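You operate a simulated robot arm through the tools that you are given. There is no shell and no other tool.

The job below is to be done with a simulated two-armed robot. You get a single attempt, and the scene is never put back.

JOB
Rub the burr off the orange plate's top edge in the vice.
Fine: vice knob tight while you rub; use the black deburring block, put it back, slacken the knob after; the other plate stays. Drop, pinch and damage nothing, leave nothing switched on. Where these are worked on the way, their far stop is far enough and under half their travel is too little: vice knob. What is to be rubbed or washed off counts as gone when no trace of it is left.

It is judged by the outcome, as a careful person would: the job done as asked, and still so three seconds after it is handed in. It fails if anything else is knocked over, pushed out of place, dropped, spilled or broken.

ROBOT AND FRAMES
Two 7-joint arms with fingered hands on one trunk that stands fixed in place. Base frame: the origin is at the foot of the trunk, x ahead of it, y to its left, z up; the work surface is at about z = 900. Lengths are in mm, angles in degrees, forces in N, time in s.
The left shoulder is at [21, 208, 1398], the right one opposite. Payload 5 kg a hand.
Tool frame (each hand has its own): the origin (TCP) lies between the finger pads and is the grasp point; the fingertips stand 48 mm ahead of it; z points along the fingers, y is the line along which they close. Largest opening 160 mm; the body of the gripper starts 56 mm behind the TCP. The gripper is a hand of 4 fingers: y runs from the thumb to the fingers, the wrist lies at [-26, -142, -252] in the tool frame, and closing takes about 1.5 s.
Orientation is that of the tool frame in the base frame, as [roll, pitch, yaw] about the fixed x, y, z axes, in that order (R = Rz(yaw) Ry(pitch) Rx(roll)). With the fingers straight down and the wrist toward the robot, the tool's x, y and z point along [0, 1, 0], [1, 0, 0] and [0, 0, -1] of the base frame.

CONTROLS
- The arms move only by the tool play_rows. It takes "left_plan", "right_plan" or both (then of equal length, played together; a hand with none holds still); each is a list of rows, each an object (a shift or turn left out is 0, a gripper value left out holds the last) with "xyz": the shift along the base's x, y, z in mm, a list of three; "angular": the turn, a rotation vector about the base's x, y, z in degrees, a list of three. In form: [{"xyz": [dx, dy, dz], "angular": [wx, wy, wz]}, ...]. A call has 1 to 20 rows; each row shifts and turns the commanded pose from where the row before left it. "left_fingers" and "right_fingers" are, for a hand that has rows, the opening, from 0 (shut) to 1 (fully open), set as the call begins (left out, the last holds). Each row takes 0.2 s and may step no farther than 50 mm and 8.6 degrees from the row before; otherwise, or with a gripper value out of range, the whole call is refused. Where a pose cannot be reached the arm comes as near as it can. A force on the tool above 90 N (or 10 N above the force at the start of the call, whichever is more), or a blocked arm, ends the call early, and 0.2 s more pass. Each finger travels about 108 mm/s and halts on what it meets, pressing with about 24 N; the grip force reading is that of the motor and also rises with nothing between the fingers. The clock runs only during rows and for 0.2 s after the last one: add rows that do not move to give the fingers time. It gives the time, the measured TCP pose, the force on the tool (base axes), the opening and the grip force at its end, in the units of the frame above (readings bear some noise), with the torque about the TCP (base axes, N m) and any sound that the robot's microphone picked up.
- Cameras (640 x 400 px; columns grow to the right, rows downward): "scene" is now at [96.7, -16.3, 1586.2]; the picture's right is [-0.19, -0.98, 0.00], its down [-0.57, 0.11, -0.81] and it looks along [0.80, -0.15, -0.58] (base axes); focal length 348 px, centre (320, 200). "left" rides on the left gripper at [-87, -132, -189] in its tool frame; the picture's right is [-0.83, -0.26, 0.49], its down [0.51, -0.71, 0.49] and it looks along [0.22, 0.66, 0.72] (tool axes); focal length 238 px, centre (320, 200). "right" rides on the right gripper at [87, -133, -189] in its tool frame; the picture's right is [-0.83, 0.26, -0.49], its down [-0.51, -0.71, 0.49] and it looks along [-0.22, 0.66, 0.72] (tool axes); focal length 238 px, centre (320, 200). There is no depth. A picture from a camera that has moved, and an enlarged one, comes with that camera's place and axes in the base frame and with its lens.
- snapshot(camera): a new picture of that camera. The clock stands still meanwhile.
- slide_trunk(by): slides the trunk up (or, below 0, down) by that many mm; the arms and the scene camera ride with it, the base frame stays. It gives what a move gives, with no picture.
- hand_shape(shape, hand): the hand has 4 fingers and takes this shape, open, in about a second: jaw (thumb against the fingers, like two jaws); tri (thumb and two fingers); tip (a fingertip pinch); poke (one finger out to press); point (the index stretched); flat (the hand flat); cup (the hand cupped); fist (a fist). The gripper value then closes the fingers along that shape, each until it touches; the sizes above hold for jaw. It gives what a move gives, with no picture.
- aim_head(pan, tilt): turns the head with the scene camera to pan (to the left, within 86 degrees either way) and tilt (down, from -29 to 69), counted from straight ahead of the robot. It gives what a move gives.
- zoom(camera, box): a new picture of the part [left, top, right, bottom] of that camera's present view, enlarged. The clock stands still meanwhile.
- job_done(): hands the job in; it is judged then, once.

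Places have to be worked out from the pictures, the camera data and where the tool is seen. Open the grippers and draw the arms clear of the work before you hand the job in, unless the task says otherwise.

The tools are called as a command line: name --argument value ..., lists and objects as JSON in quotes. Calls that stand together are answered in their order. play_rows: Moves the arms, as the interface text tells. Its arguments: {"type":"object","properties":{"left_plan":{"type":"array","items":{"type":"object","properties":{"xyz":{"type":"array","items":{"type":"number"}},"angular":{"type":"array","items":{"type":"number"}}}}},"left_fingers":{"type":"number"},"right_plan":{"type":"array","items":{"type":"object","properties":{"xyz":{"type":"array","items":{"type":"number"}},"angular":{"type":"array","items":{"type":"number"}}}}},"right_fingers":{"type":"number"}},"required":[]} The other tools are called the same way: slide_trunk (by) slides the trunk up or down; hand_shape (shape, hand) gives the hand a shape; aim_head (pan, tilt) turns the head that bears the scene camera; snapshot (camera) takes a picture; zoom (camera, box) takes an enlarged picture of a part of a camera's view; job_done () hands the job in.

At the start:

```text
clock: 0.0
left_tcp_pos: [706.8, 194.2, 1335.4]
left_orientation: [-180.0, 0.1, 90.1]
left_ft_force: [0.3, -0.1, -0.2]
left_moment: [-0.01, 0.0, 0.02]
left_opening: 159.6
left_gripper_force: 0.0
left_shape: jaw
right_tcp_pos: [720.3, -441.7, 1282.8]
right_orientation: [-179.9, 0.0, 90.0]
right_ft_force: [0.5, 0.0, -0.2]
right_moment: [0.02, 0.02, 0.0]
right_opening: 159.7
right_gripper_force: 0.0
right_shape: jaw
trunk travel left (down, up): [-400.0, 290.0]
head pan, tilt: [-10.9, 35.7]
```

scene: 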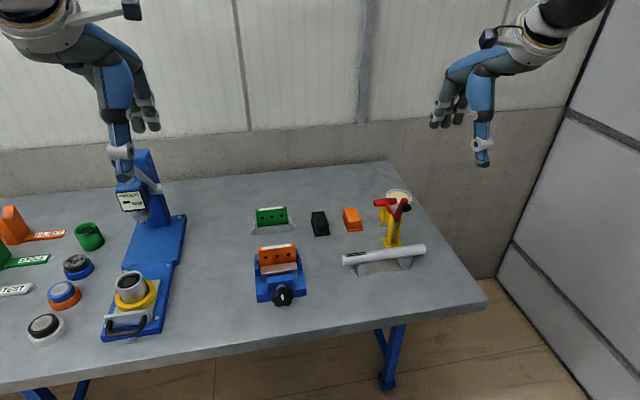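
right: 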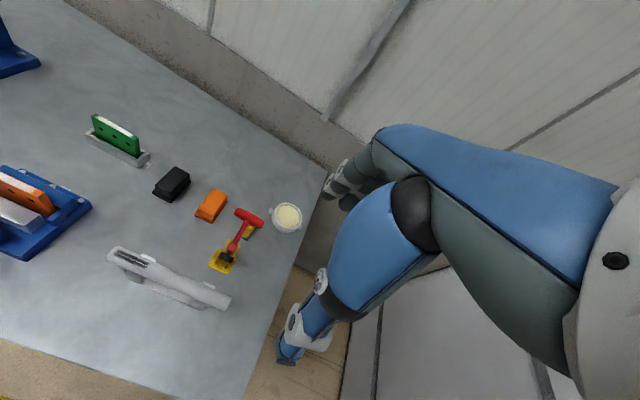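
left: 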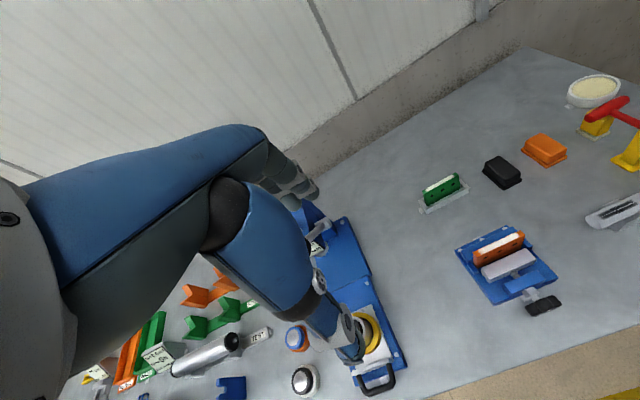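

The pictures show the blue vice with the orange plate, a black block and an orange block, and a green plate in a stand. I'll enlarge those parts to locate them.

zoom --camera "scene" --box '[230, 190, 350, 310]'

zoom --camera "scene" --box '[240, 170, 440, 290]'

zoom --camera "left" --box '[400, 120, 600, 340]'

zoom --camera "right" --box '[0, 90, 240, 280]'

```text
3.33 times, centred on (290, 250) of scene
camera zoom: at [96.7, -16.3, 1586.2], right [-0.19, -0.98, 0.0], down [-0.57, 0.11, -0.81], along [0.8, -0.15, -0.58], focal length 1161 px, centre (420, 33)
```

zoom: 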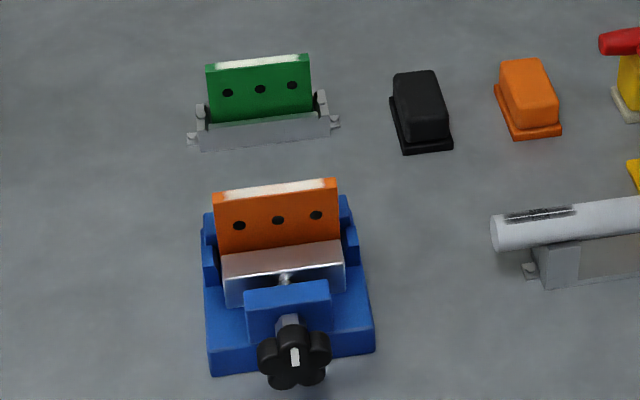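

```text
3.20 times, centred on (340, 230) of scene
camera zoom: at [96.7, -16.3, 1586.2], right [-0.19, -0.98, 0.0], down [-0.57, 0.11, -0.81], along [0.8, -0.15, -0.58], focal length 1115 px, centre (256, 104)
```

zoom: 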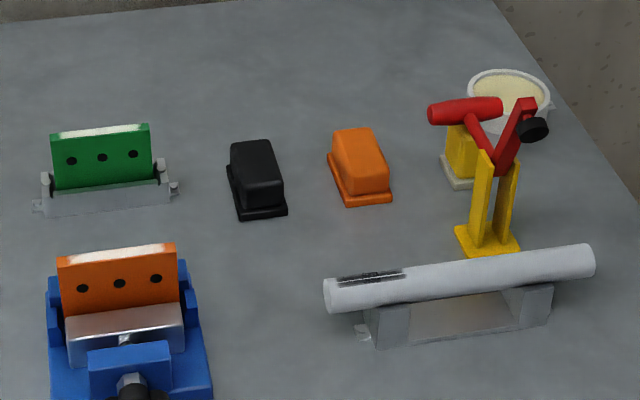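

```text
1.82 times, centred on (500, 230) of left
camera zoom: at [574.4, 108.2, 1524.6], right [-0.26, -0.83, -0.49], down [-0.71, 0.51, -0.49], along [0.66, 0.22, -0.72], focal length 433 px, centre (-7, 146)
```

zoom: 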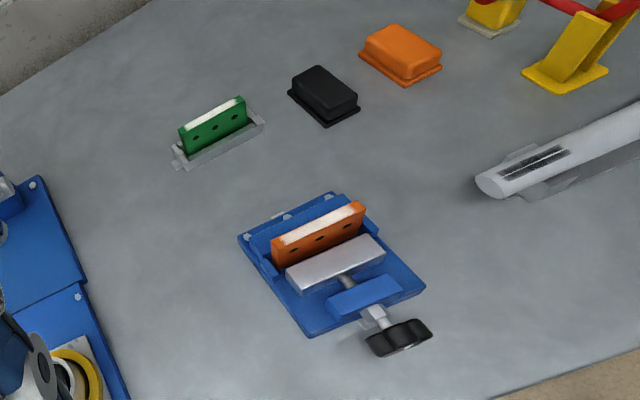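

```text
2.11 times, centred on (120, 185) of right
camera zoom: at [586.3, -355.6, 1472.5], right [0.26, -0.83, 0.49], down [-0.71, -0.51, -0.49], along [0.66, -0.22, -0.72], focal length 502 px, centre (741, 232)
```

zoom: 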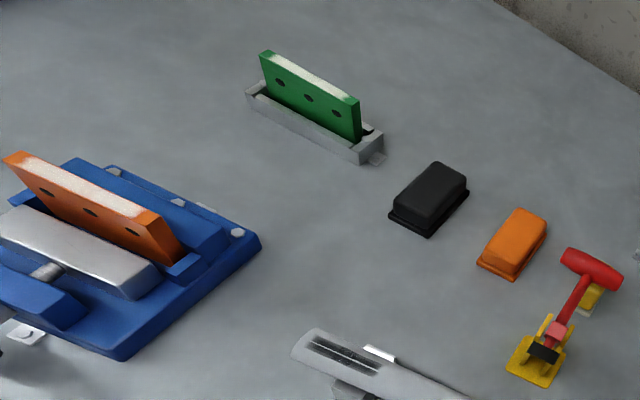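

The knob looks to be at about (617, -28, 945), the plate's top edge at x≈725, y from 14 to -75, z≈1000, and the black block at about (895, -170). Before planning grasps I'll look at the hands and the vice more closely.

zoom --camera "scene" --box '[250, 230, 320, 310]'

zoom --camera "scene" --box '[60, 0, 220, 240]'

zoom --camera "scene" --box '[400, 0, 620, 180]'

zoom --camera "left" --box '[440, 210, 580, 330]'

```text
5.00 times, centred on (285, 270) of scene
camera zoom: at [96.7, -16.3, 1586.2], right [-0.19, -0.98, 0.0], down [-0.57, 0.11, -0.81], along [0.8, -0.15, -0.58], focal length 1742 px, centre (495, -150)
```

zoom: 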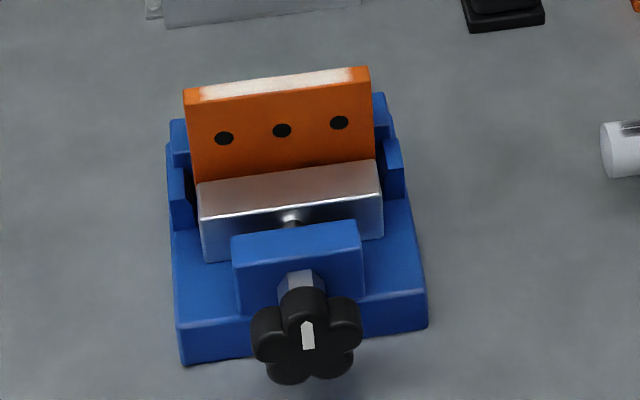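

```text
1.67 times, centred on (140, 120) of scene
camera zoom: at [96.7, -16.3, 1586.2], right [-0.19, -0.98, 0.0], down [-0.57, 0.11, -0.81], along [0.8, -0.15, -0.58], focal length 581 px, centre (620, 333)
```

zoom: 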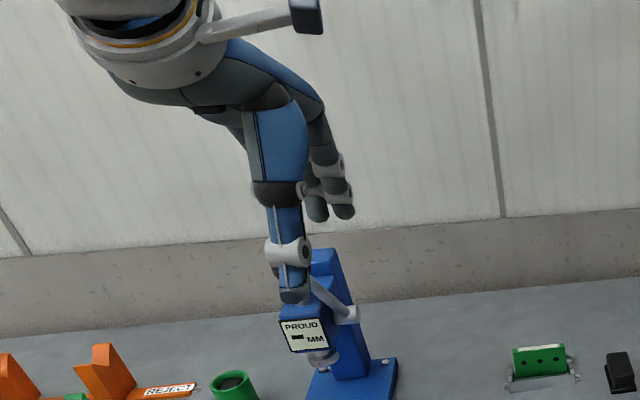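

```text
2.22 times, centred on (510, 90) of scene
camera zoom: at [96.7, -16.3, 1586.2], right [-0.19, -0.98, 0.0], down [-0.57, 0.11, -0.81], along [0.8, -0.15, -0.58], focal length 774 px, centre (-102, 444)
```

zoom: 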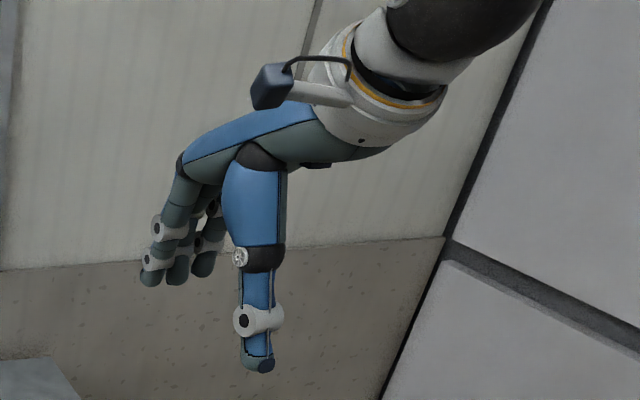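

```text
3.33 times, centred on (510, 270) of left
camera zoom: at [574.4, 108.2, 1524.6], right [-0.26, -0.83, -0.49], down [-0.71, 0.51, -0.49], along [0.66, 0.22, -0.72], focal length 794 px, centre (-313, -33)
```

zoom: 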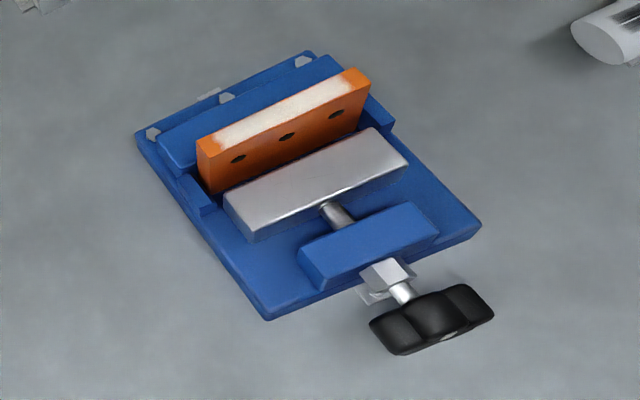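

The plate sits between a silver moving jaw and the fixed jaw, and the five-lobed knob faces the robot on an axis along x. I'll swing the left hand clear of the press to above the knob, yawing it so the fingers close along y.

play_rows --left_plan '[{"xyz": [-24, -44.5, 0], "angular": [0, 0, -8.2]}, {"xyz": [-24, -44.5, 0], "angular": [0, 0, -8.2]}, {"xyz": [-24, -44.5, 0], "angular": [0, 0, -8.2]}, {"xyz": [-24, -44.5, 0], "angular": [0, 0, -8.2]}, {"xyz": [-24.8, -44.7, 0], "angular": [0, 0, -8.2]}, {"xyz": [0, 0, -25], "angular": [0, 0, -8.2]}, {"xyz": [0, 0, -25], "angular": [0, 0, -8.2]}, {"xyz": [0, 0, -25], "angular": [0, 0, -8.2]}, {"xyz": [0, 0, -25], "angular": [0, 0, -8.2]}, {"xyz": [0, 0, -25], "angular": [0, 0, -8.2]}, {"xyz": [0, 0, -25], "angular": [0, 0, -8]}, {}]'

snapshot --camera "scene"

snapshot --camera "left"

```text
refused: row 1 steps farther than a row can; nothing moved
```

```text
taken
camera scene: at [96.7, -16.3, 1586.2], right [-0.19, -0.98, 0.0], down [-0.57, 0.11, -0.81], along [0.8, -0.15, -0.58], focal length 348 px, centre (320, 200)
```

scene: 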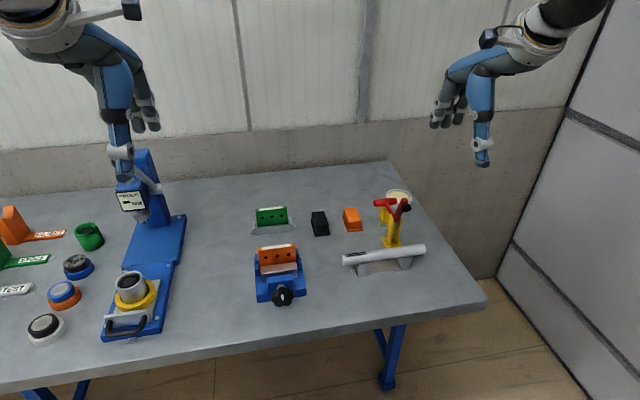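

```text
taken
camera left: at [574.4, 108.2, 1524.6], right [-0.26, -0.83, -0.49], down [-0.71, 0.51, -0.49], along [0.66, 0.22, -0.72], focal length 238 px, centre (320, 200)
```

left: 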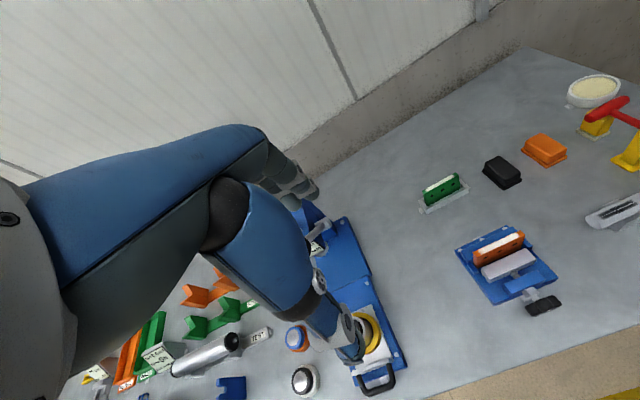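

The first row came to 50.6 mm, just over the limit, and nothing moved. I'll resend it with smaller lateral steps.

play_rows --left_plan '[{"xyz": [-20, -37, 0], "angular": [0, 0, -7.5]}, {"xyz": [-20, -37, 0], "angular": [0, 0, -7.5]}, {"xyz": [-20, -37, 0], "angular": [0, 0, -7.5]}, {"xyz": [-20, -37, 0], "angular": [0, 0, -7.5]}, {"xyz": [-20, -37, 0], "angular": [0, 0, -7.5]}, {"xyz": [-20.8, -37.7, 0], "angular": [0, 0, -7.5]}, {"xyz": [0, 0, -25], "angular": [0, 0, -7.5]}, {"xyz": [0, 0, -25], "angular": [0, 0, -7.5]}, {"xyz": [0, 0, -25], "angular": [0, 0, -7.5]}, {"xyz": [0, 0, -25], "angular": [0, 0, -7.5]}, {"xyz": [0, 0, -25], "angular": [0, 0, -7.5]}, {"xyz": [0, 0, -25], "angular": [0, 0, -7.5]}, {}]'

snapshot --camera "scene"

snapshot --camera "left"

```text
clock: 2.8
left_tcp_pos: [583.3, -25.9, 1183.5]
left_orientation: [180.0, 0.0, 0.0]
left_ft_force: [-0.1, 0.8, 0.8]
left_moment: [0.07, -0.06, 0.0]
left_opening: 159.5
left_gripper_force: 0.0
left_shape: jaw
right_tcp_pos: [719.2, -441.6, 1283.0]
right_orientation: [-179.9, -0.1, 90.2]
right_ft_force: [0.2, -0.4, 0.6]
right_moment: [0.01, -0.06, 0.01]
right_opening: 159.7
right_gripper_force: 0.1
right_shape: jaw
trunk travel left (down, up): [-400.0, 290.0]
head pan, tilt: [-10.9, 35.7]
```

```text
taken
camera scene: at [95.7, -16.3, 1586.3], right [-0.19, -0.98, 0.0], down [-0.57, 0.11, -0.81], along [0.8, -0.15, -0.58], focal length 348 px, centre (320, 200)
```

scene: 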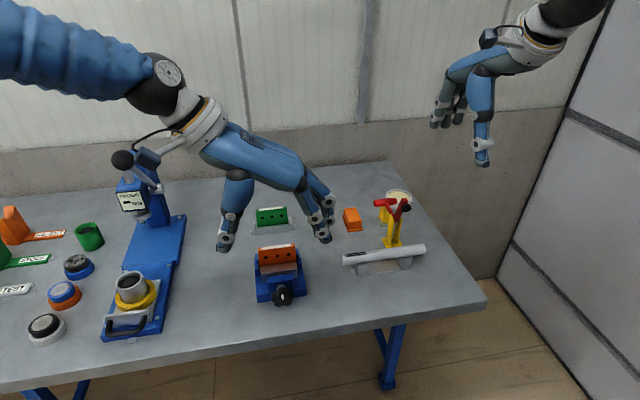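

```text
taken
camera left: at [497.7, 106.2, 1373.1], right [-0.83, 0.26, -0.49], down [0.51, 0.71, -0.49], along [0.22, -0.66, -0.72], focal length 238 px, centre (320, 200)
```

left: 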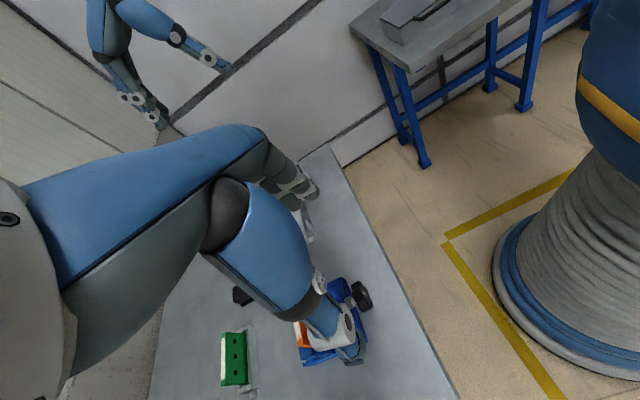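

The yaw worked and the hand is above the vice with the elbow out to the left. Next I'll pitch the fingers forward about 65 degrees, keeping the TCP high.

play_rows --left_plan '[{"xyz": [0, 0, -4], "angular": [0, -8.1, 0]}, {"xyz": [0, 0, -4], "angular": [0, -8.1, 0]}, {"xyz": [0, 0, -4], "angular": [0, -8.1, 0]}, {"xyz": [0, 0, -4], "angular": [0, -8.1, 0]}, {"xyz": [0, 0, -4], "angular": [0, -8.1, 0]}, {"xyz": [0, 0, -4], "angular": [0, -8.1, 0]}, {"xyz": [0, 0, -4], "angular": [0, -8.1, 0]}, {"xyz": [0, 0, -4], "angular": [0, -8.1, 0]}, {}, {}]'

snapshot --camera "scene"

snapshot --camera "left"

```text
clock: 5.0
left_tcp_pos: [585.0, -28.5, 1153.1]
left_orientation: [179.8, -64.7, 0.2]
left_ft_force: [0.0, 0.3, -0.7]
left_moment: [0.02, -0.03, 0.0]
left_opening: 159.8
left_gripper_force: 0.1
left_shape: jaw
right_tcp_pos: [718.3, -441.9, 1282.5]
right_orientation: [-179.9, 0.1, 90.0]
right_ft_force: [-0.4, 0.2, -0.2]
right_moment: [0.02, -0.04, 0.04]
right_opening: 159.6
right_gripper_force: 0.0
right_shape: jaw
trunk travel left (down, up): [-400.0, 290.0]
head pan, tilt: [-10.9, 35.7]
```

```text
taken
camera scene: at [96.7, -17.0, 1586.2], right [-0.19, -0.98, 0.0], down [-0.57, 0.11, -0.81], along [0.8, -0.15, -0.58], focal length 348 px, centre (320, 200)
```

scene: 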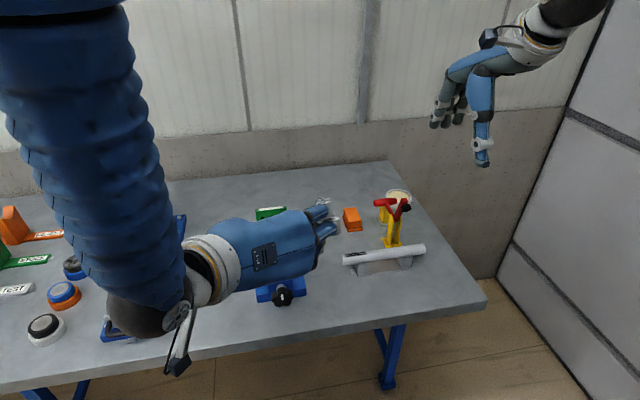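

```text
taken
camera left: at [377.6, 104.4, 1155.6], right [0.09, 0.26, -0.96], down [0.66, 0.71, 0.25], along [0.75, -0.66, -0.11], focal length 238 px, centre (320, 200)
```

left: 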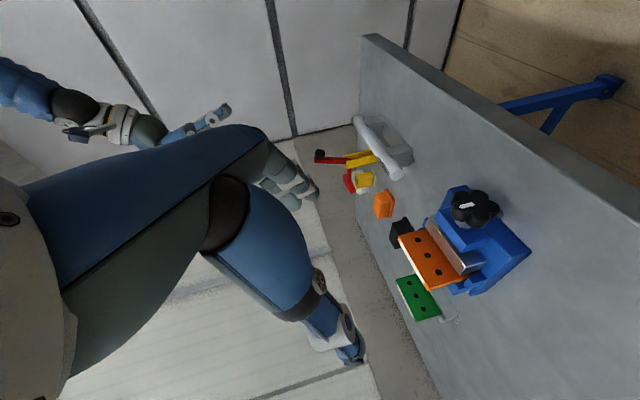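

The pose was reached, and the left camera now sees the knob face. I'll enlarge it to refine the knob's place and judge whether the jaw is closed.

zoom --camera "left" --box '[380, 150, 560, 320]'

```text
2.35 times, centred on (470, 235) of left
camera zoom: at [377.6, 104.4, 1155.6], right [0.09, 0.26, -0.96], down [0.66, 0.71, 0.25], along [0.75, -0.66, -0.11], focal length 561 px, centre (-33, 118)
```

zoom: 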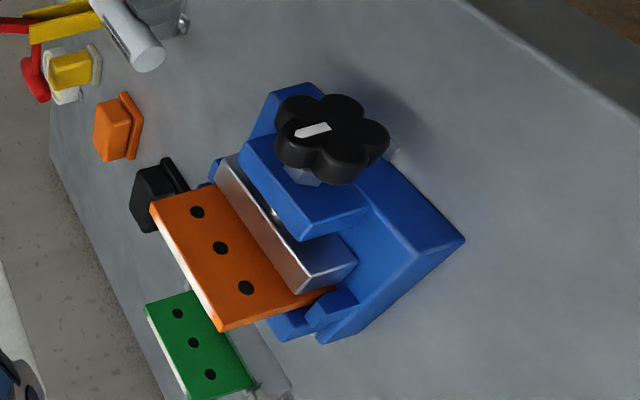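

The two views agree on the knob being at (617, -29, 945) with the post's front face at x≈646. I'll lower the open hand around the knob, keeping the fingertips short of the post.

play_rows --left_plan '[{"xyz": [-4, 0, -40]}, {"xyz": [0, 0, -40]}, {"xyz": [0, 0, -40]}, {"xyz": [0, 0, -35]}, {"xyz": [0, 0, -20]}, {}, {}]'

snapshot --camera "left"

snapshot --camera "scene"

snapshot --camera "right"

```text
clock: 6.6
left_tcp_pos: [581.5, -27.9, 976.5]
left_orientation: [180.0, -64.9, 0.0]
left_ft_force: [1.2, 1.0, 0.1]
left_moment: [0.03, -0.01, -0.02]
left_opening: 159.3
left_gripper_force: 0.1
left_shape: jaw
right_tcp_pos: [719.9, -441.6, 1282.5]
right_orientation: [-180.0, 0.0, 90.1]
right_ft_force: [0.4, -0.5, -0.2]
right_moment: [0.0, -0.01, 0.01]
right_opening: 159.5
right_gripper_force: 0.1
right_shape: jaw
trunk travel left (down, up): [-400.0, 290.0]
head pan, tilt: [-10.9, 35.7]
```

```text
taken
camera left: at [373.9, 104.3, 979.3], right [0.08, 0.26, -0.96], down [0.66, 0.71, 0.25], along [0.75, -0.66, -0.11], focal length 238 px, centre (320, 200)
```

left: 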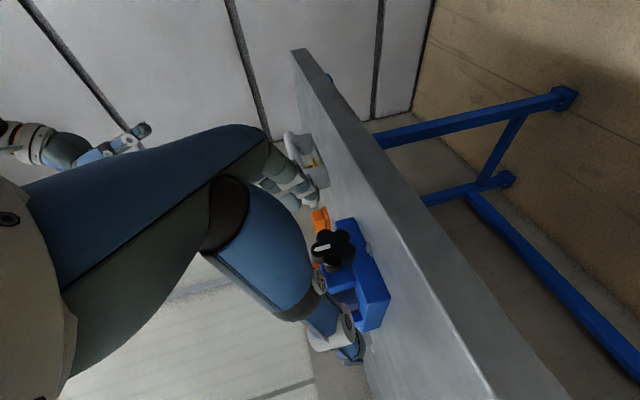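

```text
taken
camera scene: at [96.8, -16.4, 1586.2], right [-0.19, -0.98, 0.0], down [-0.57, 0.11, -0.81], along [0.8, -0.15, -0.58], focal length 348 px, centre (320, 200)
```

scene: 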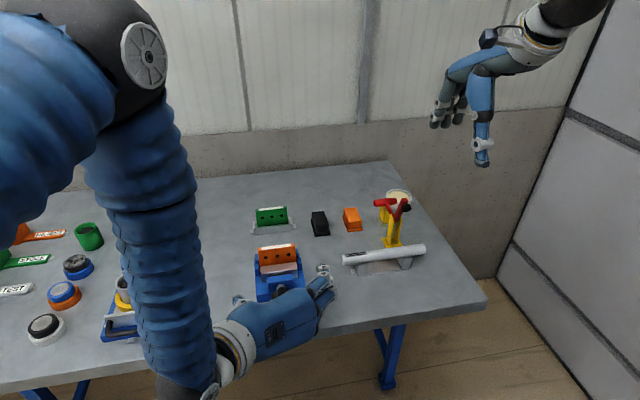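

```text
taken
camera right: at [586.4, -355.6, 1472.4], right [0.26, -0.83, 0.49], down [-0.71, -0.51, -0.49], along [0.66, -0.22, -0.72], focal length 238 px, centre (320, 200)
```

right: 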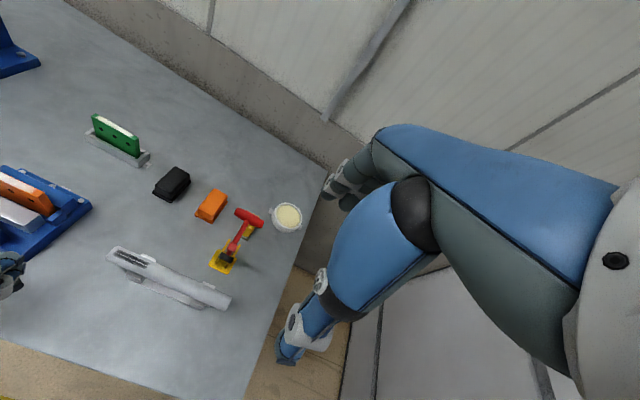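

The fingers straddle the knob. I'll bring the right hand's camera over toward the vice for a second view and lower the left hand the last 15 mm.

play_rows --left_plan '[{"xyz": [0, -1, -5]}, {"xyz": [0, 0, -5]}, {"xyz": [0, 0, -5]}, {}, {}, {}]' --right_plan '[{"xyz": [0, 40, 0]}, {"xyz": [0, 40, 0]}, {"xyz": [0, 40, 0]}, {"xyz": [0, 40, 0]}, {"xyz": [0, 40, 0]}, {}]'

snapshot --camera "left"

snapshot --camera "right"

```text
clock: 8.0
left_tcp_pos: [582.0, -30.2, 962.7]
left_orientation: [-179.9, -64.8, 0.0]
left_ft_force: [-0.3, -0.4, 1.3]
left_moment: [0.07, 0.0, 0.07]
left_opening: 160.0
left_gripper_force: 0.1
left_shape: jaw
right_tcp_pos: [720.0, -242.4, 1282.9]
right_orientation: [179.9, -0.1, 89.9]
right_ft_force: [0.0, -0.6, -0.8]
right_moment: [0.1, 0.02, 0.02]
right_opening: 159.7
right_gripper_force: 0.0
right_shape: jaw
trunk travel left (down, up): [-400.0, 290.0]
head pan, tilt: [-10.9, 35.7]
```

```text
taken
camera left: at [374.1, 102.3, 965.3], right [0.08, 0.26, -0.96], down [0.66, 0.71, 0.25], along [0.75, -0.66, -0.11], focal length 238 px, centre (320, 200)
```

left: 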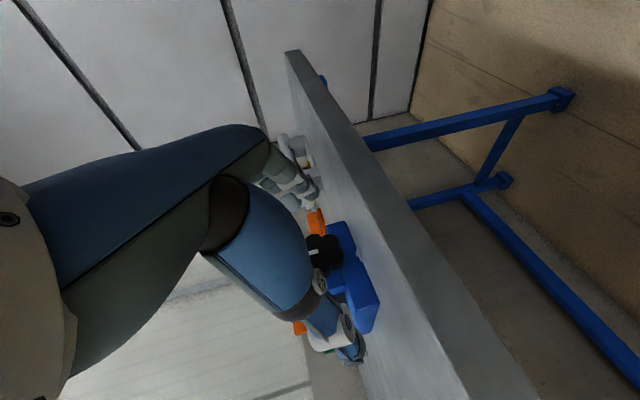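

```text
taken
camera right: at [587.0, -156.1, 1473.5], right [0.26, -0.84, 0.48], down [-0.71, -0.51, -0.49], along [0.66, -0.22, -0.72], focal length 238 px, centre (320, 200)
```

right: 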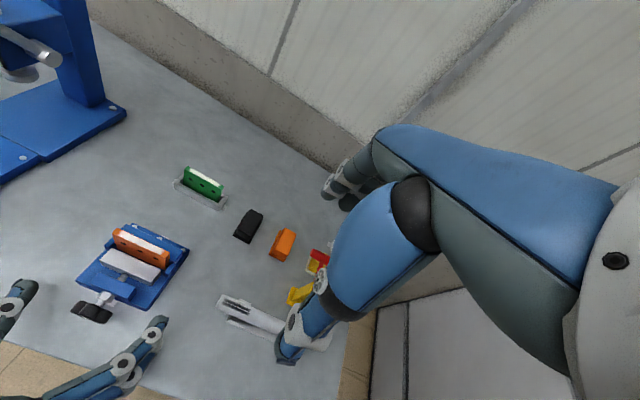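

zoom --camera "right" --box '[0, 200, 240, 400]'

zoom --camera "scene" --box '[220, 230, 360, 350]'

```text
2.00 times, centred on (120, 300) of right
camera zoom: at [587.0, -156.1, 1473.5], right [0.26, -0.84, 0.48], down [-0.71, -0.51, -0.49], along [0.66, -0.22, -0.72], focal length 477 px, centre (720, 0)
```

zoom: 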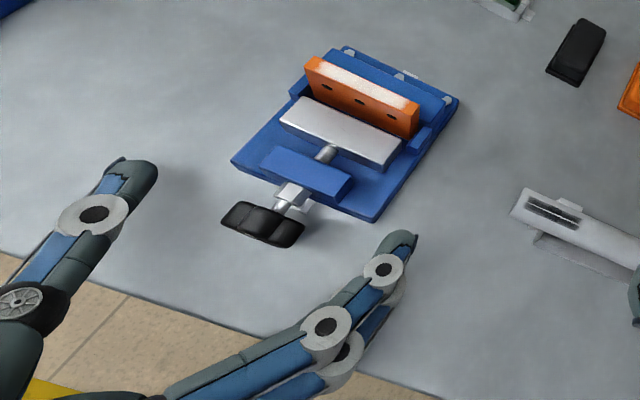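

```text
3.33 times, centred on (290, 290) of scene
camera zoom: at [96.7, -18.0, 1586.1], right [-0.19, -0.98, 0.0], down [-0.57, 0.11, -0.81], along [0.8, -0.15, -0.58], focal length 1161 px, centre (420, -100)
```

zoom: 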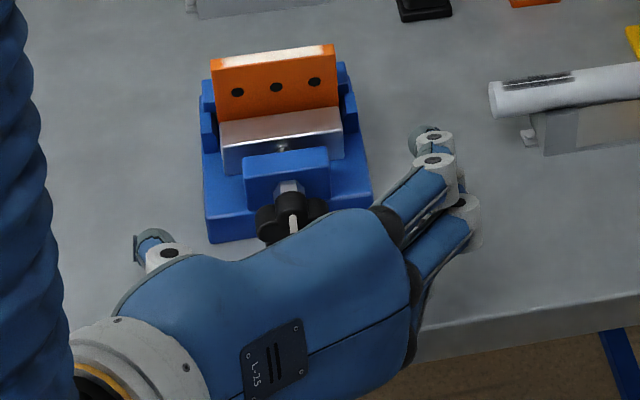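

The knob sits between the thumb and the fingers with nothing else in the way. I'll close the left hand on it.

play_rows --left_plan '[{}, {}, {}, {}, {}, {}, {}, {}, {}]' --left_fingers 0.0

zoom --camera "right" --box '[0, 200, 240, 400]'

zoom --camera "scene" --box '[220, 230, 360, 350]'

snapshot --camera "left"

```text
clock: 10.0
left_tcp_pos: [582.3, -29.8, 961.7]
left_orientation: [-180.0, -64.8, 0.0]
left_ft_force: [1.7, 2.1, -1.0]
left_moment: [0.05, 0.01, 0.05]
left_opening: 37.3
left_gripper_force: 23.9
left_shape: jaw
right_tcp_pos: [719.9, -240.3, 1284.3]
right_orientation: [-179.9, 0.1, 90.0]
right_ft_force: [-0.1, -0.2, 0.4]
right_moment: [0.04, 0.02, -0.01]
right_opening: 159.6
right_gripper_force: 0.1
right_shape: jaw
trunk travel left (down, up): [-400.0, 290.0]
head pan, tilt: [-10.9, 35.7]
```

```text
2.00 times, centred on (120, 300) of right
camera zoom: at [587.2, -154.3, 1473.6], right [0.26, -0.83, 0.49], down [-0.71, -0.51, -0.49], along [0.66, -0.22, -0.72], focal length 477 px, centre (720, 0)
```

zoom: 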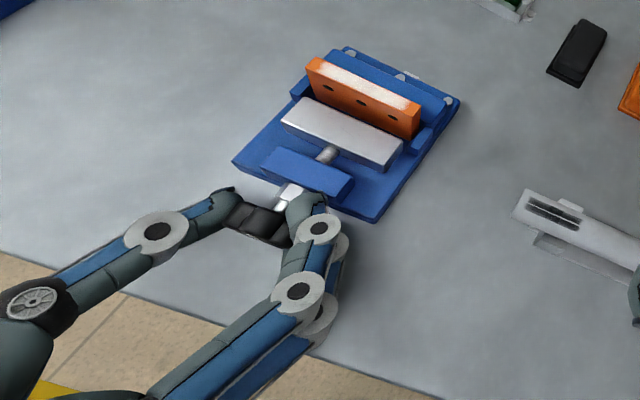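

```text
3.33 times, centred on (290, 290) of scene
camera zoom: at [96.9, -16.0, 1586.1], right [-0.19, -0.98, 0.0], down [-0.57, 0.11, -0.81], along [0.8, -0.15, -0.58], focal length 1161 px, centre (420, -100)
```

zoom: 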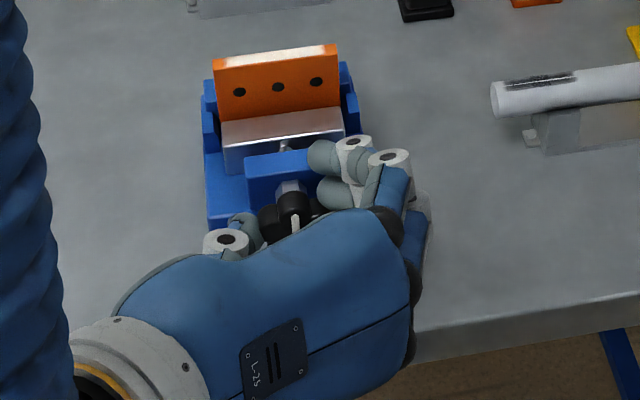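

```text
taken
camera left: at [374.4, 103.7, 965.1], right [0.08, 0.26, -0.96], down [0.66, 0.71, 0.25], along [0.75, -0.66, -0.11], focal length 238 px, centre (320, 200)
```

left: 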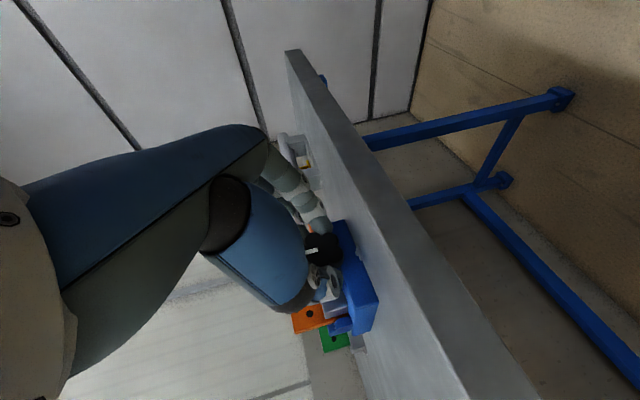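

The grip is firm at a 37 mm opening. I'll turn clockwise as seen from the robot (+x) by 24 degrees about the knob's axis and watch the torque.

play_rows --left_plan '[{"xyz": [0, -2.37, -0.17], "angular": [8, 0, 0]}, {"xyz": [0, -2.32, -0.49], "angular": [8, 0, 0]}, {"xyz": [0, -2.22, -0.81], "angular": [8, 0, 0]}, {}, {}]'

zoom --camera "scene" --box '[220, 230, 360, 350]'

zoom --camera "right" --box '[0, 200, 240, 400]'

zoom --camera "left" --box '[240, 180, 400, 340]'

```text
clock: 11.2
left_tcp_pos: [582.3, -35.0, 961.6]
left_orientation: [-133.5, -55.8, -41.0]
left_ft_force: [-1.3, 4.5, -0.6]
left_moment: [0.08, 0.03, 0.14]
left_opening: 37.3
left_gripper_force: 24.5
left_shape: jaw
right_tcp_pos: [719.4, -240.2, 1284.0]
right_orientation: [179.9, -0.1, 90.1]
right_ft_force: [-0.3, -0.7, 0.1]
right_moment: [0.01, 0.01, 0.01]
right_opening: 159.6
right_gripper_force: 0.1
right_shape: jaw
trunk travel left (down, up): [-400.0, 290.0]
head pan, tilt: [-10.9, 35.7]
```

```text
3.33 times, centred on (290, 290) of scene
camera zoom: at [96.5, -16.2, 1586.2], right [-0.19, -0.98, 0.0], down [-0.57, 0.11, -0.81], along [0.8, -0.15, -0.58], focal length 1161 px, centre (420, -100)
```

zoom: 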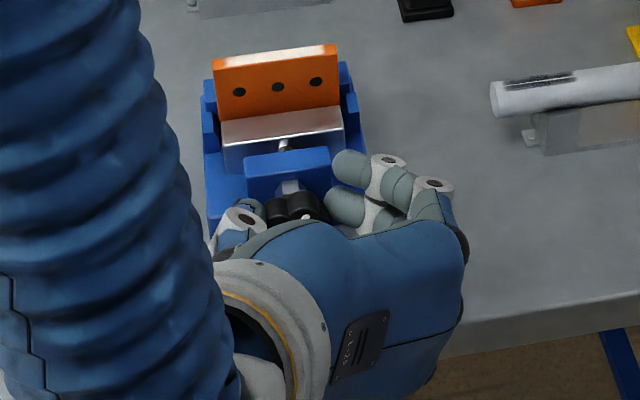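

```text
2.00 times, centred on (120, 300) of right
camera zoom: at [586.8, -154.4, 1473.7], right [0.26, -0.83, 0.49], down [-0.71, -0.51, -0.49], along [0.66, -0.22, -0.72], focal length 477 px, centre (720, 0)
```

zoom: 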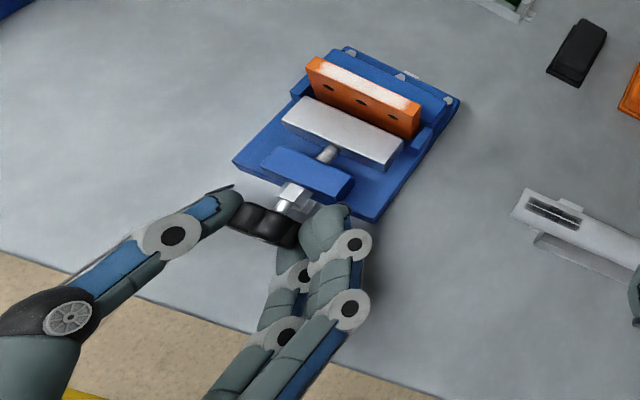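

```text
2.50 times, centred on (320, 260) of left
camera zoom: at [374.6, 85.2, 1018.3], right [0.08, 0.63, -0.77], down [0.66, 0.55, 0.52], along [0.75, -0.55, -0.37], focal length 596 px, centre (320, 50)
```

zoom: 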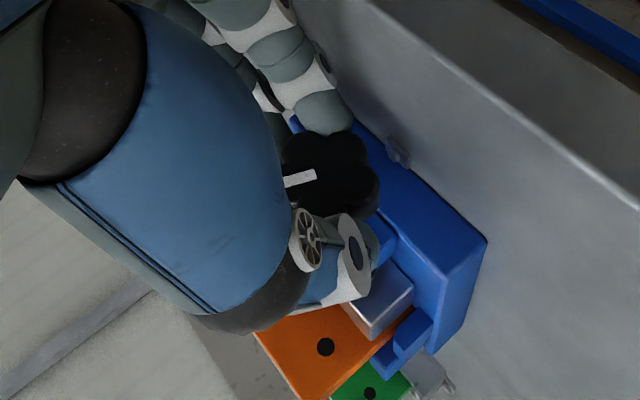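

The knob turned with the hand at very low torque, so it was slack. I'll go on tightening through about 80 degrees.

play_rows --left_plan '[{"xyz": [0, -2.1, -1.11], "angular": [8, 0, 0]}, {"xyz": [0, -1.92, -1.4], "angular": [8, 0, 0]}, {"xyz": [0, -1.7, -1.64], "angular": [8, 0, 0]}, {"xyz": [0, -1.46, -1.87], "angular": [8, 0, 0]}, {"xyz": [0, -1.19, -2.06], "angular": [8, 0, 0]}, {"xyz": [0, -0.89, -2.2], "angular": [8, 0, 0]}, {"xyz": [0, -0.57, -2.3], "angular": [8, 0, 0]}, {}, {}]'

zoom --camera "scene" --box '[220, 230, 360, 350]'

zoom --camera "right" --box '[0, 200, 240, 400]'

snapshot --camera "left"

```text
clock: 12.5
left_tcp_pos: [579.5, -52.5, 962.0]
left_orientation: [-101.6, -25.6, -63.3]
left_ft_force: [-25.5, -25.2, 53.2]
left_moment: [-3.54, 2.98, 0.65]
left_opening: 32.4
left_gripper_force: 23.4
left_shape: jaw
left hand out of reach, approached as far as the arm can: row 5, 6
right_tcp_pos: [717.7, -238.1, 1285.9]
right_orientation: [179.9, 0.0, 90.0]
right_ft_force: [-0.4, 1.6, -0.5]
right_moment: [-0.18, 0.12, 0.0]
right_opening: 160.0
right_gripper_force: 0.1
right_shape: jaw
trunk travel left (down, up): [-400.0, 290.0]
head pan, tilt: [-10.9, 35.7]
stopped in row 6 (left hand): the force on the tool passed its limit at 97 N (the readings are from after the stop); the commanded pose is now the measured one
```

```text
3.33 times, centred on (290, 290) of scene
camera zoom: at [92.3, -16.7, 1586.7], right [-0.19, -0.98, 0.0], down [-0.57, 0.11, -0.81], along [0.8, -0.15, -0.58], focal length 1161 px, centre (420, -100)
```

zoom: 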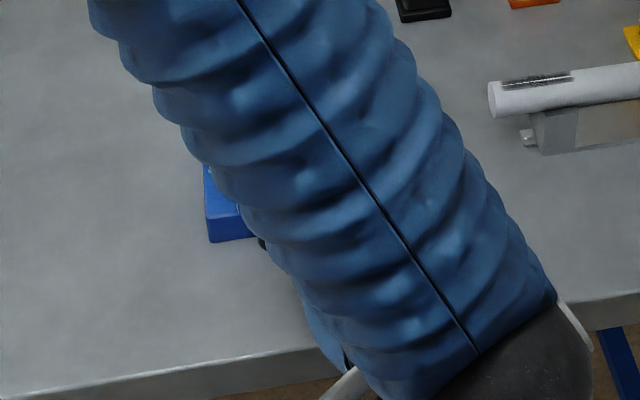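

```text
2.00 times, centred on (120, 300) of right
camera zoom: at [583.5, -153.3, 1475.1], right [0.26, -0.83, 0.49], down [-0.71, -0.51, -0.49], along [0.66, -0.22, -0.72], focal length 477 px, centre (720, 0)
```

zoom: 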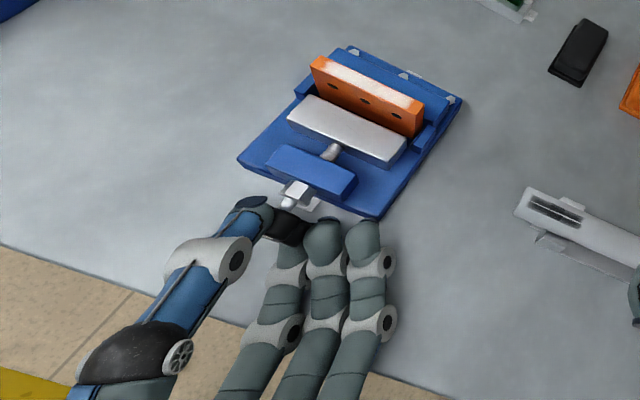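

```text
taken
camera left: at [371.1, 10.7, 1078.2], right [0.1, 0.97, -0.22], down [0.65, 0.1, 0.76], along [0.76, -0.22, -0.62], focal length 238 px, centre (320, 200)
```

left: 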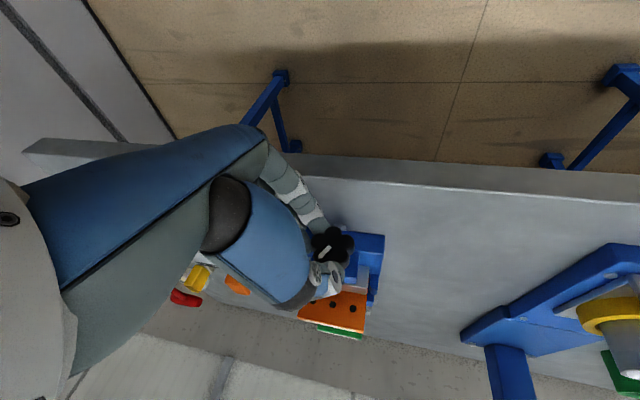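

The arm ran out of reach and pressed sideways, so I'll open the hand at once to relieve the load, then look at the knob.

play_rows --left_plan '[{}, {}, {}, {}]' --left_fingers 0.5

zoom --camera "left" --box '[260, 180, 420, 340]'

zoom --camera "right" --box '[60, 200, 200, 340]'

```text
clock: 13.0
left_tcp_pos: [582.6, -49.8, 970.9]
left_orientation: [-100.5, -25.9, -63.4]
left_ft_force: [-33.6, -0.7, 89.3]
left_moment: [-4.23, 4.74, -1.42]
left_opening: 67.5
left_gripper_force: 0.1
left_shape: jaw
right_tcp_pos: [715.1, -236.8, 1288.8]
right_orientation: [179.8, 0.1, 90.1]
right_ft_force: [0.4, 2.4, -0.4]
right_moment: [-0.28, 0.07, 0.01]
right_opening: 159.8
right_gripper_force: 0.1
right_shape: jaw
trunk travel left (down, up): [-400.0, 290.0]
head pan, tilt: [-10.9, 35.7]
stopped in row 2 (left hand): the force on the tool passed its limit at 101 N (the readings are from after the stop); the commanded pose is now the measured one
```

```text
2.50 times, centred on (340, 260) of left
camera zoom: at [372.1, 13.1, 1083.0], right [0.1, 0.97, -0.22], down [0.63, 0.1, 0.77], along [0.77, -0.22, -0.6], focal length 596 px, centre (270, 50)
```

zoom: 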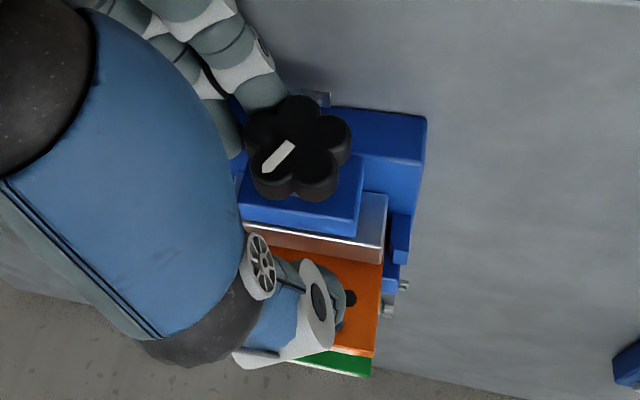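

```text
2.86 times, centred on (130, 270) of right
camera zoom: at [580.7, -150.8, 1476.9], right [0.26, -0.83, 0.49], down [-0.71, -0.51, -0.49], along [0.66, -0.22, -0.72], focal length 681 px, centre (863, 0)
```

zoom: 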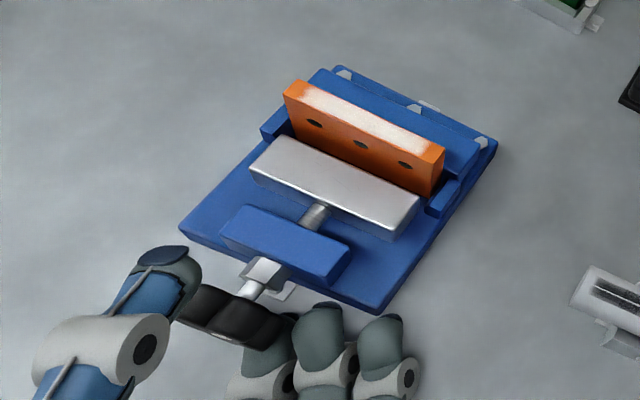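

The fingers, now below the knob, seem to be bearing on the table, with 89 N pushing up. I'll close them slightly to take that load off and back the hand out along -x.

play_rows --left_plan '[{"xyz": [-3, 0, 3]}, {"xyz": [-8, 0, 2]}, {"xyz": [-8, 0, 1]}, {"xyz": [-8, 0, 1]}, {"xyz": [-8, 0, 1]}, {}]' --left_fingers 0.38

snapshot --camera "left"

snapshot --camera "scene"

zoom --camera "right" --box '[0, 200, 240, 400]'

```text
clock: 14.4
left_tcp_pos: [548.0, -47.0, 970.0]
left_orientation: [-101.3, -25.1, -63.0]
left_ft_force: [-2.6, 1.2, 5.8]
left_moment: [-0.12, 0.12, -0.12]
left_opening: 59.4
left_gripper_force: 0.1
left_shape: jaw
right_tcp_pos: [719.3, -240.4, 1284.2]
right_orientation: [179.9, 0.0, 90.0]
right_ft_force: [-0.2, 0.7, -1.2]
right_moment: [-0.01, 0.0, 0.0]
right_opening: 159.6
right_gripper_force: 0.1
right_shape: jaw
trunk travel left (down, up): [-400.0, 290.0]
head pan, tilt: [-10.9, 35.7]
```

```text
taken
camera left: at [339.4, 13.1, 1085.1], right [0.1, 0.97, -0.21], down [0.65, 0.1, 0.76], along [0.76, -0.21, -0.62], focal length 238 px, centre (320, 200)
```

left: 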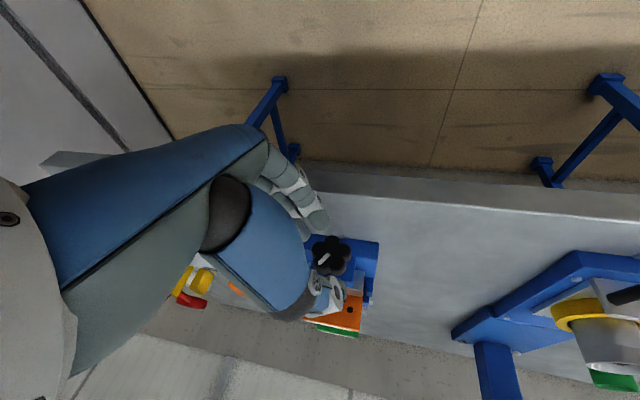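

```text
taken
camera scene: at [96.0, -15.8, 1586.1], right [-0.19, -0.98, 0.0], down [-0.57, 0.11, -0.81], along [0.8, -0.15, -0.58], focal length 348 px, centre (320, 200)
```

scene: 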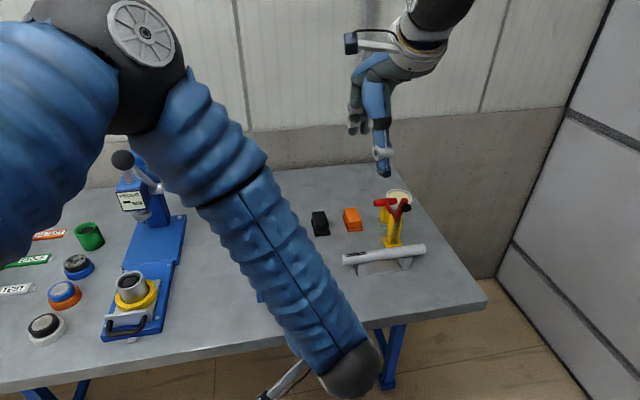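

```text
2.00 times, centred on (120, 300) of right
camera zoom: at [586.6, -154.4, 1473.7], right [0.26, -0.83, 0.49], down [-0.71, -0.51, -0.49], along [0.66, -0.22, -0.72], focal length 477 px, centre (720, 0)
```

zoom: 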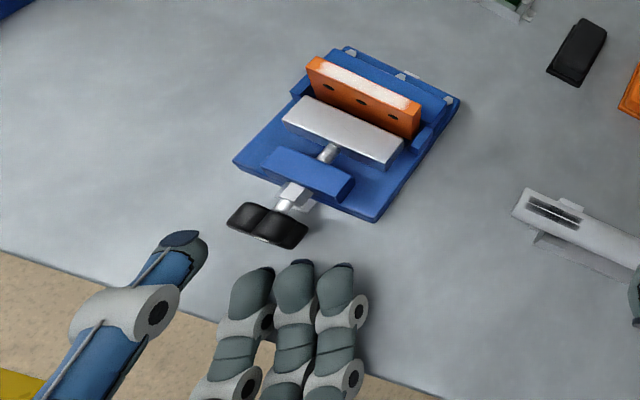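

The hand came free without marks and the vice stands as it was. I'll look at the knob's mark to judge how far it turned.

zoom --camera "left" --box '[290, 210, 390, 310]'

```text
4.00 times, centred on (340, 260) of left
camera zoom: at [339.4, 13.1, 1085.1], right [0.1, 0.97, -0.21], down [0.65, 0.1, 0.76], along [0.76, -0.21, -0.62], focal length 953 px, centre (240, -40)
```

zoom: 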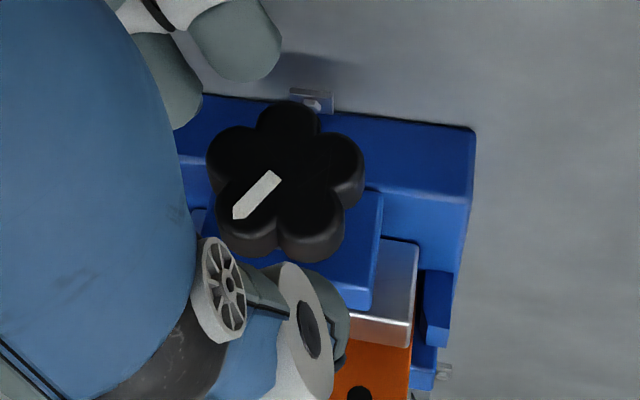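

The mark has turned only about 32 degrees clockwise, so the hand slipped past it while my fingers were down at the table. I'll back off, return the hand to its earlier attitude and take a shorter stroke.

play_rows --left_plan '[{"xyz": [-15, 0, 4], "angular": [0, 0, 0]}, {"xyz": [0, 2.5, 3], "angular": [-7.9, 0, 0]}, {"xyz": [0, 2.5, 3], "angular": [-7.9, 0, 0]}, {"xyz": [0, 2.5, 3], "angular": [-7.9, 0, 0]}, {"xyz": [0, 2.5, 3], "angular": [-7.9, 0, 0]}, {"xyz": [0, 2.5, 2], "angular": [-7.9, 0, 0]}, {"xyz": [0, 2.5, 0], "angular": [-7.9, 0, 0]}, {"xyz": [0, 2.5, 0], "angular": [-7.9, 0, 0]}, {"xyz": [0, 0, 0], "angular": [-7.9, 0, 0]}, {}, {}]' --left_fingers 0.6

snapshot --camera "left"

zoom --camera "scene" --box '[220, 210, 360, 340]'

zoom --camera "right" --box '[0, 200, 240, 400]'

```text
clock: 16.8
left_tcp_pos: [534.8, -31.6, 988.3]
left_orientation: [178.2, -65.7, 2.7]
left_ft_force: [-0.2, 0.0, -0.1]
left_moment: [-0.01, 0.0, -0.02]
left_opening: 95.7
left_gripper_force: 0.2
left_shape: jaw
right_tcp_pos: [721.5, -240.5, 1283.4]
right_orientation: [-179.8, -0.1, 90.0]
right_ft_force: [0.2, -0.2, 0.4]
right_moment: [-0.01, -0.01, -0.03]
right_opening: 159.7
right_gripper_force: 0.0
right_shape: jaw
trunk travel left (down, up): [-400.0, 290.0]
head pan, tilt: [-10.9, 35.7]
```

```text
taken
camera left: at [325.1, 98.1, 986.5], right [0.1, 0.25, -0.96], down [0.64, 0.72, 0.25], along [0.76, -0.64, -0.09], focal length 238 px, centre (320, 200)
```

left: 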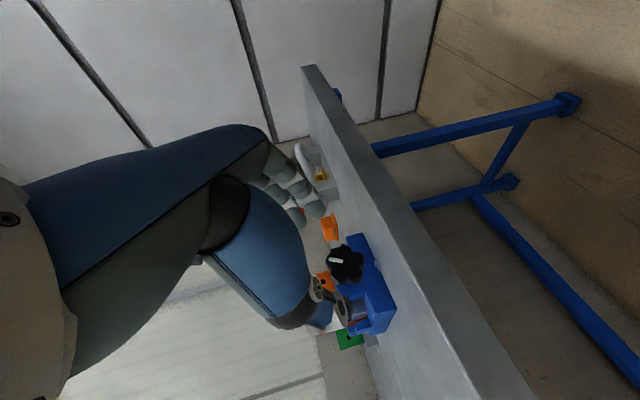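

```text
3.08 times, centred on (290, 275) of scene
camera zoom: at [96.9, -16.0, 1586.2], right [-0.19, -0.98, 0.0], down [-0.57, 0.11, -0.81], along [0.8, -0.15, -0.58], focal length 1072 px, centre (412, -31)
```

zoom: 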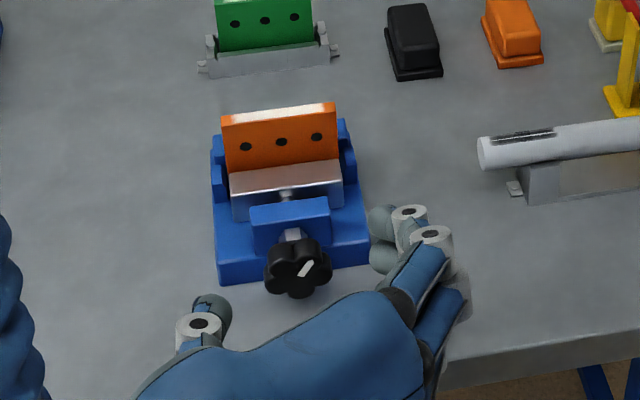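

```text
2.00 times, centred on (120, 300) of right
camera zoom: at [587.4, -154.6, 1473.6], right [0.26, -0.83, 0.49], down [-0.71, -0.51, -0.49], along [0.65, -0.22, -0.72], focal length 477 px, centre (720, 0)
```

zoom: 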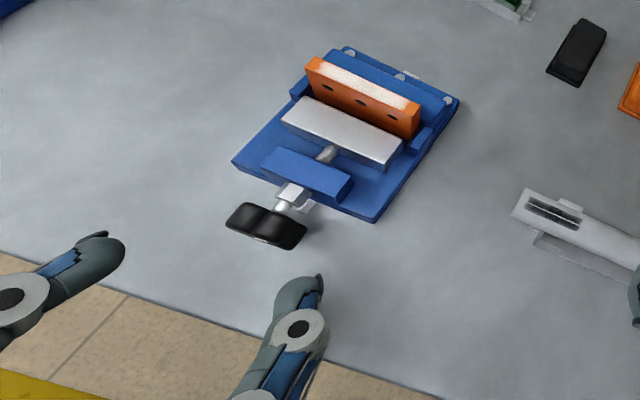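

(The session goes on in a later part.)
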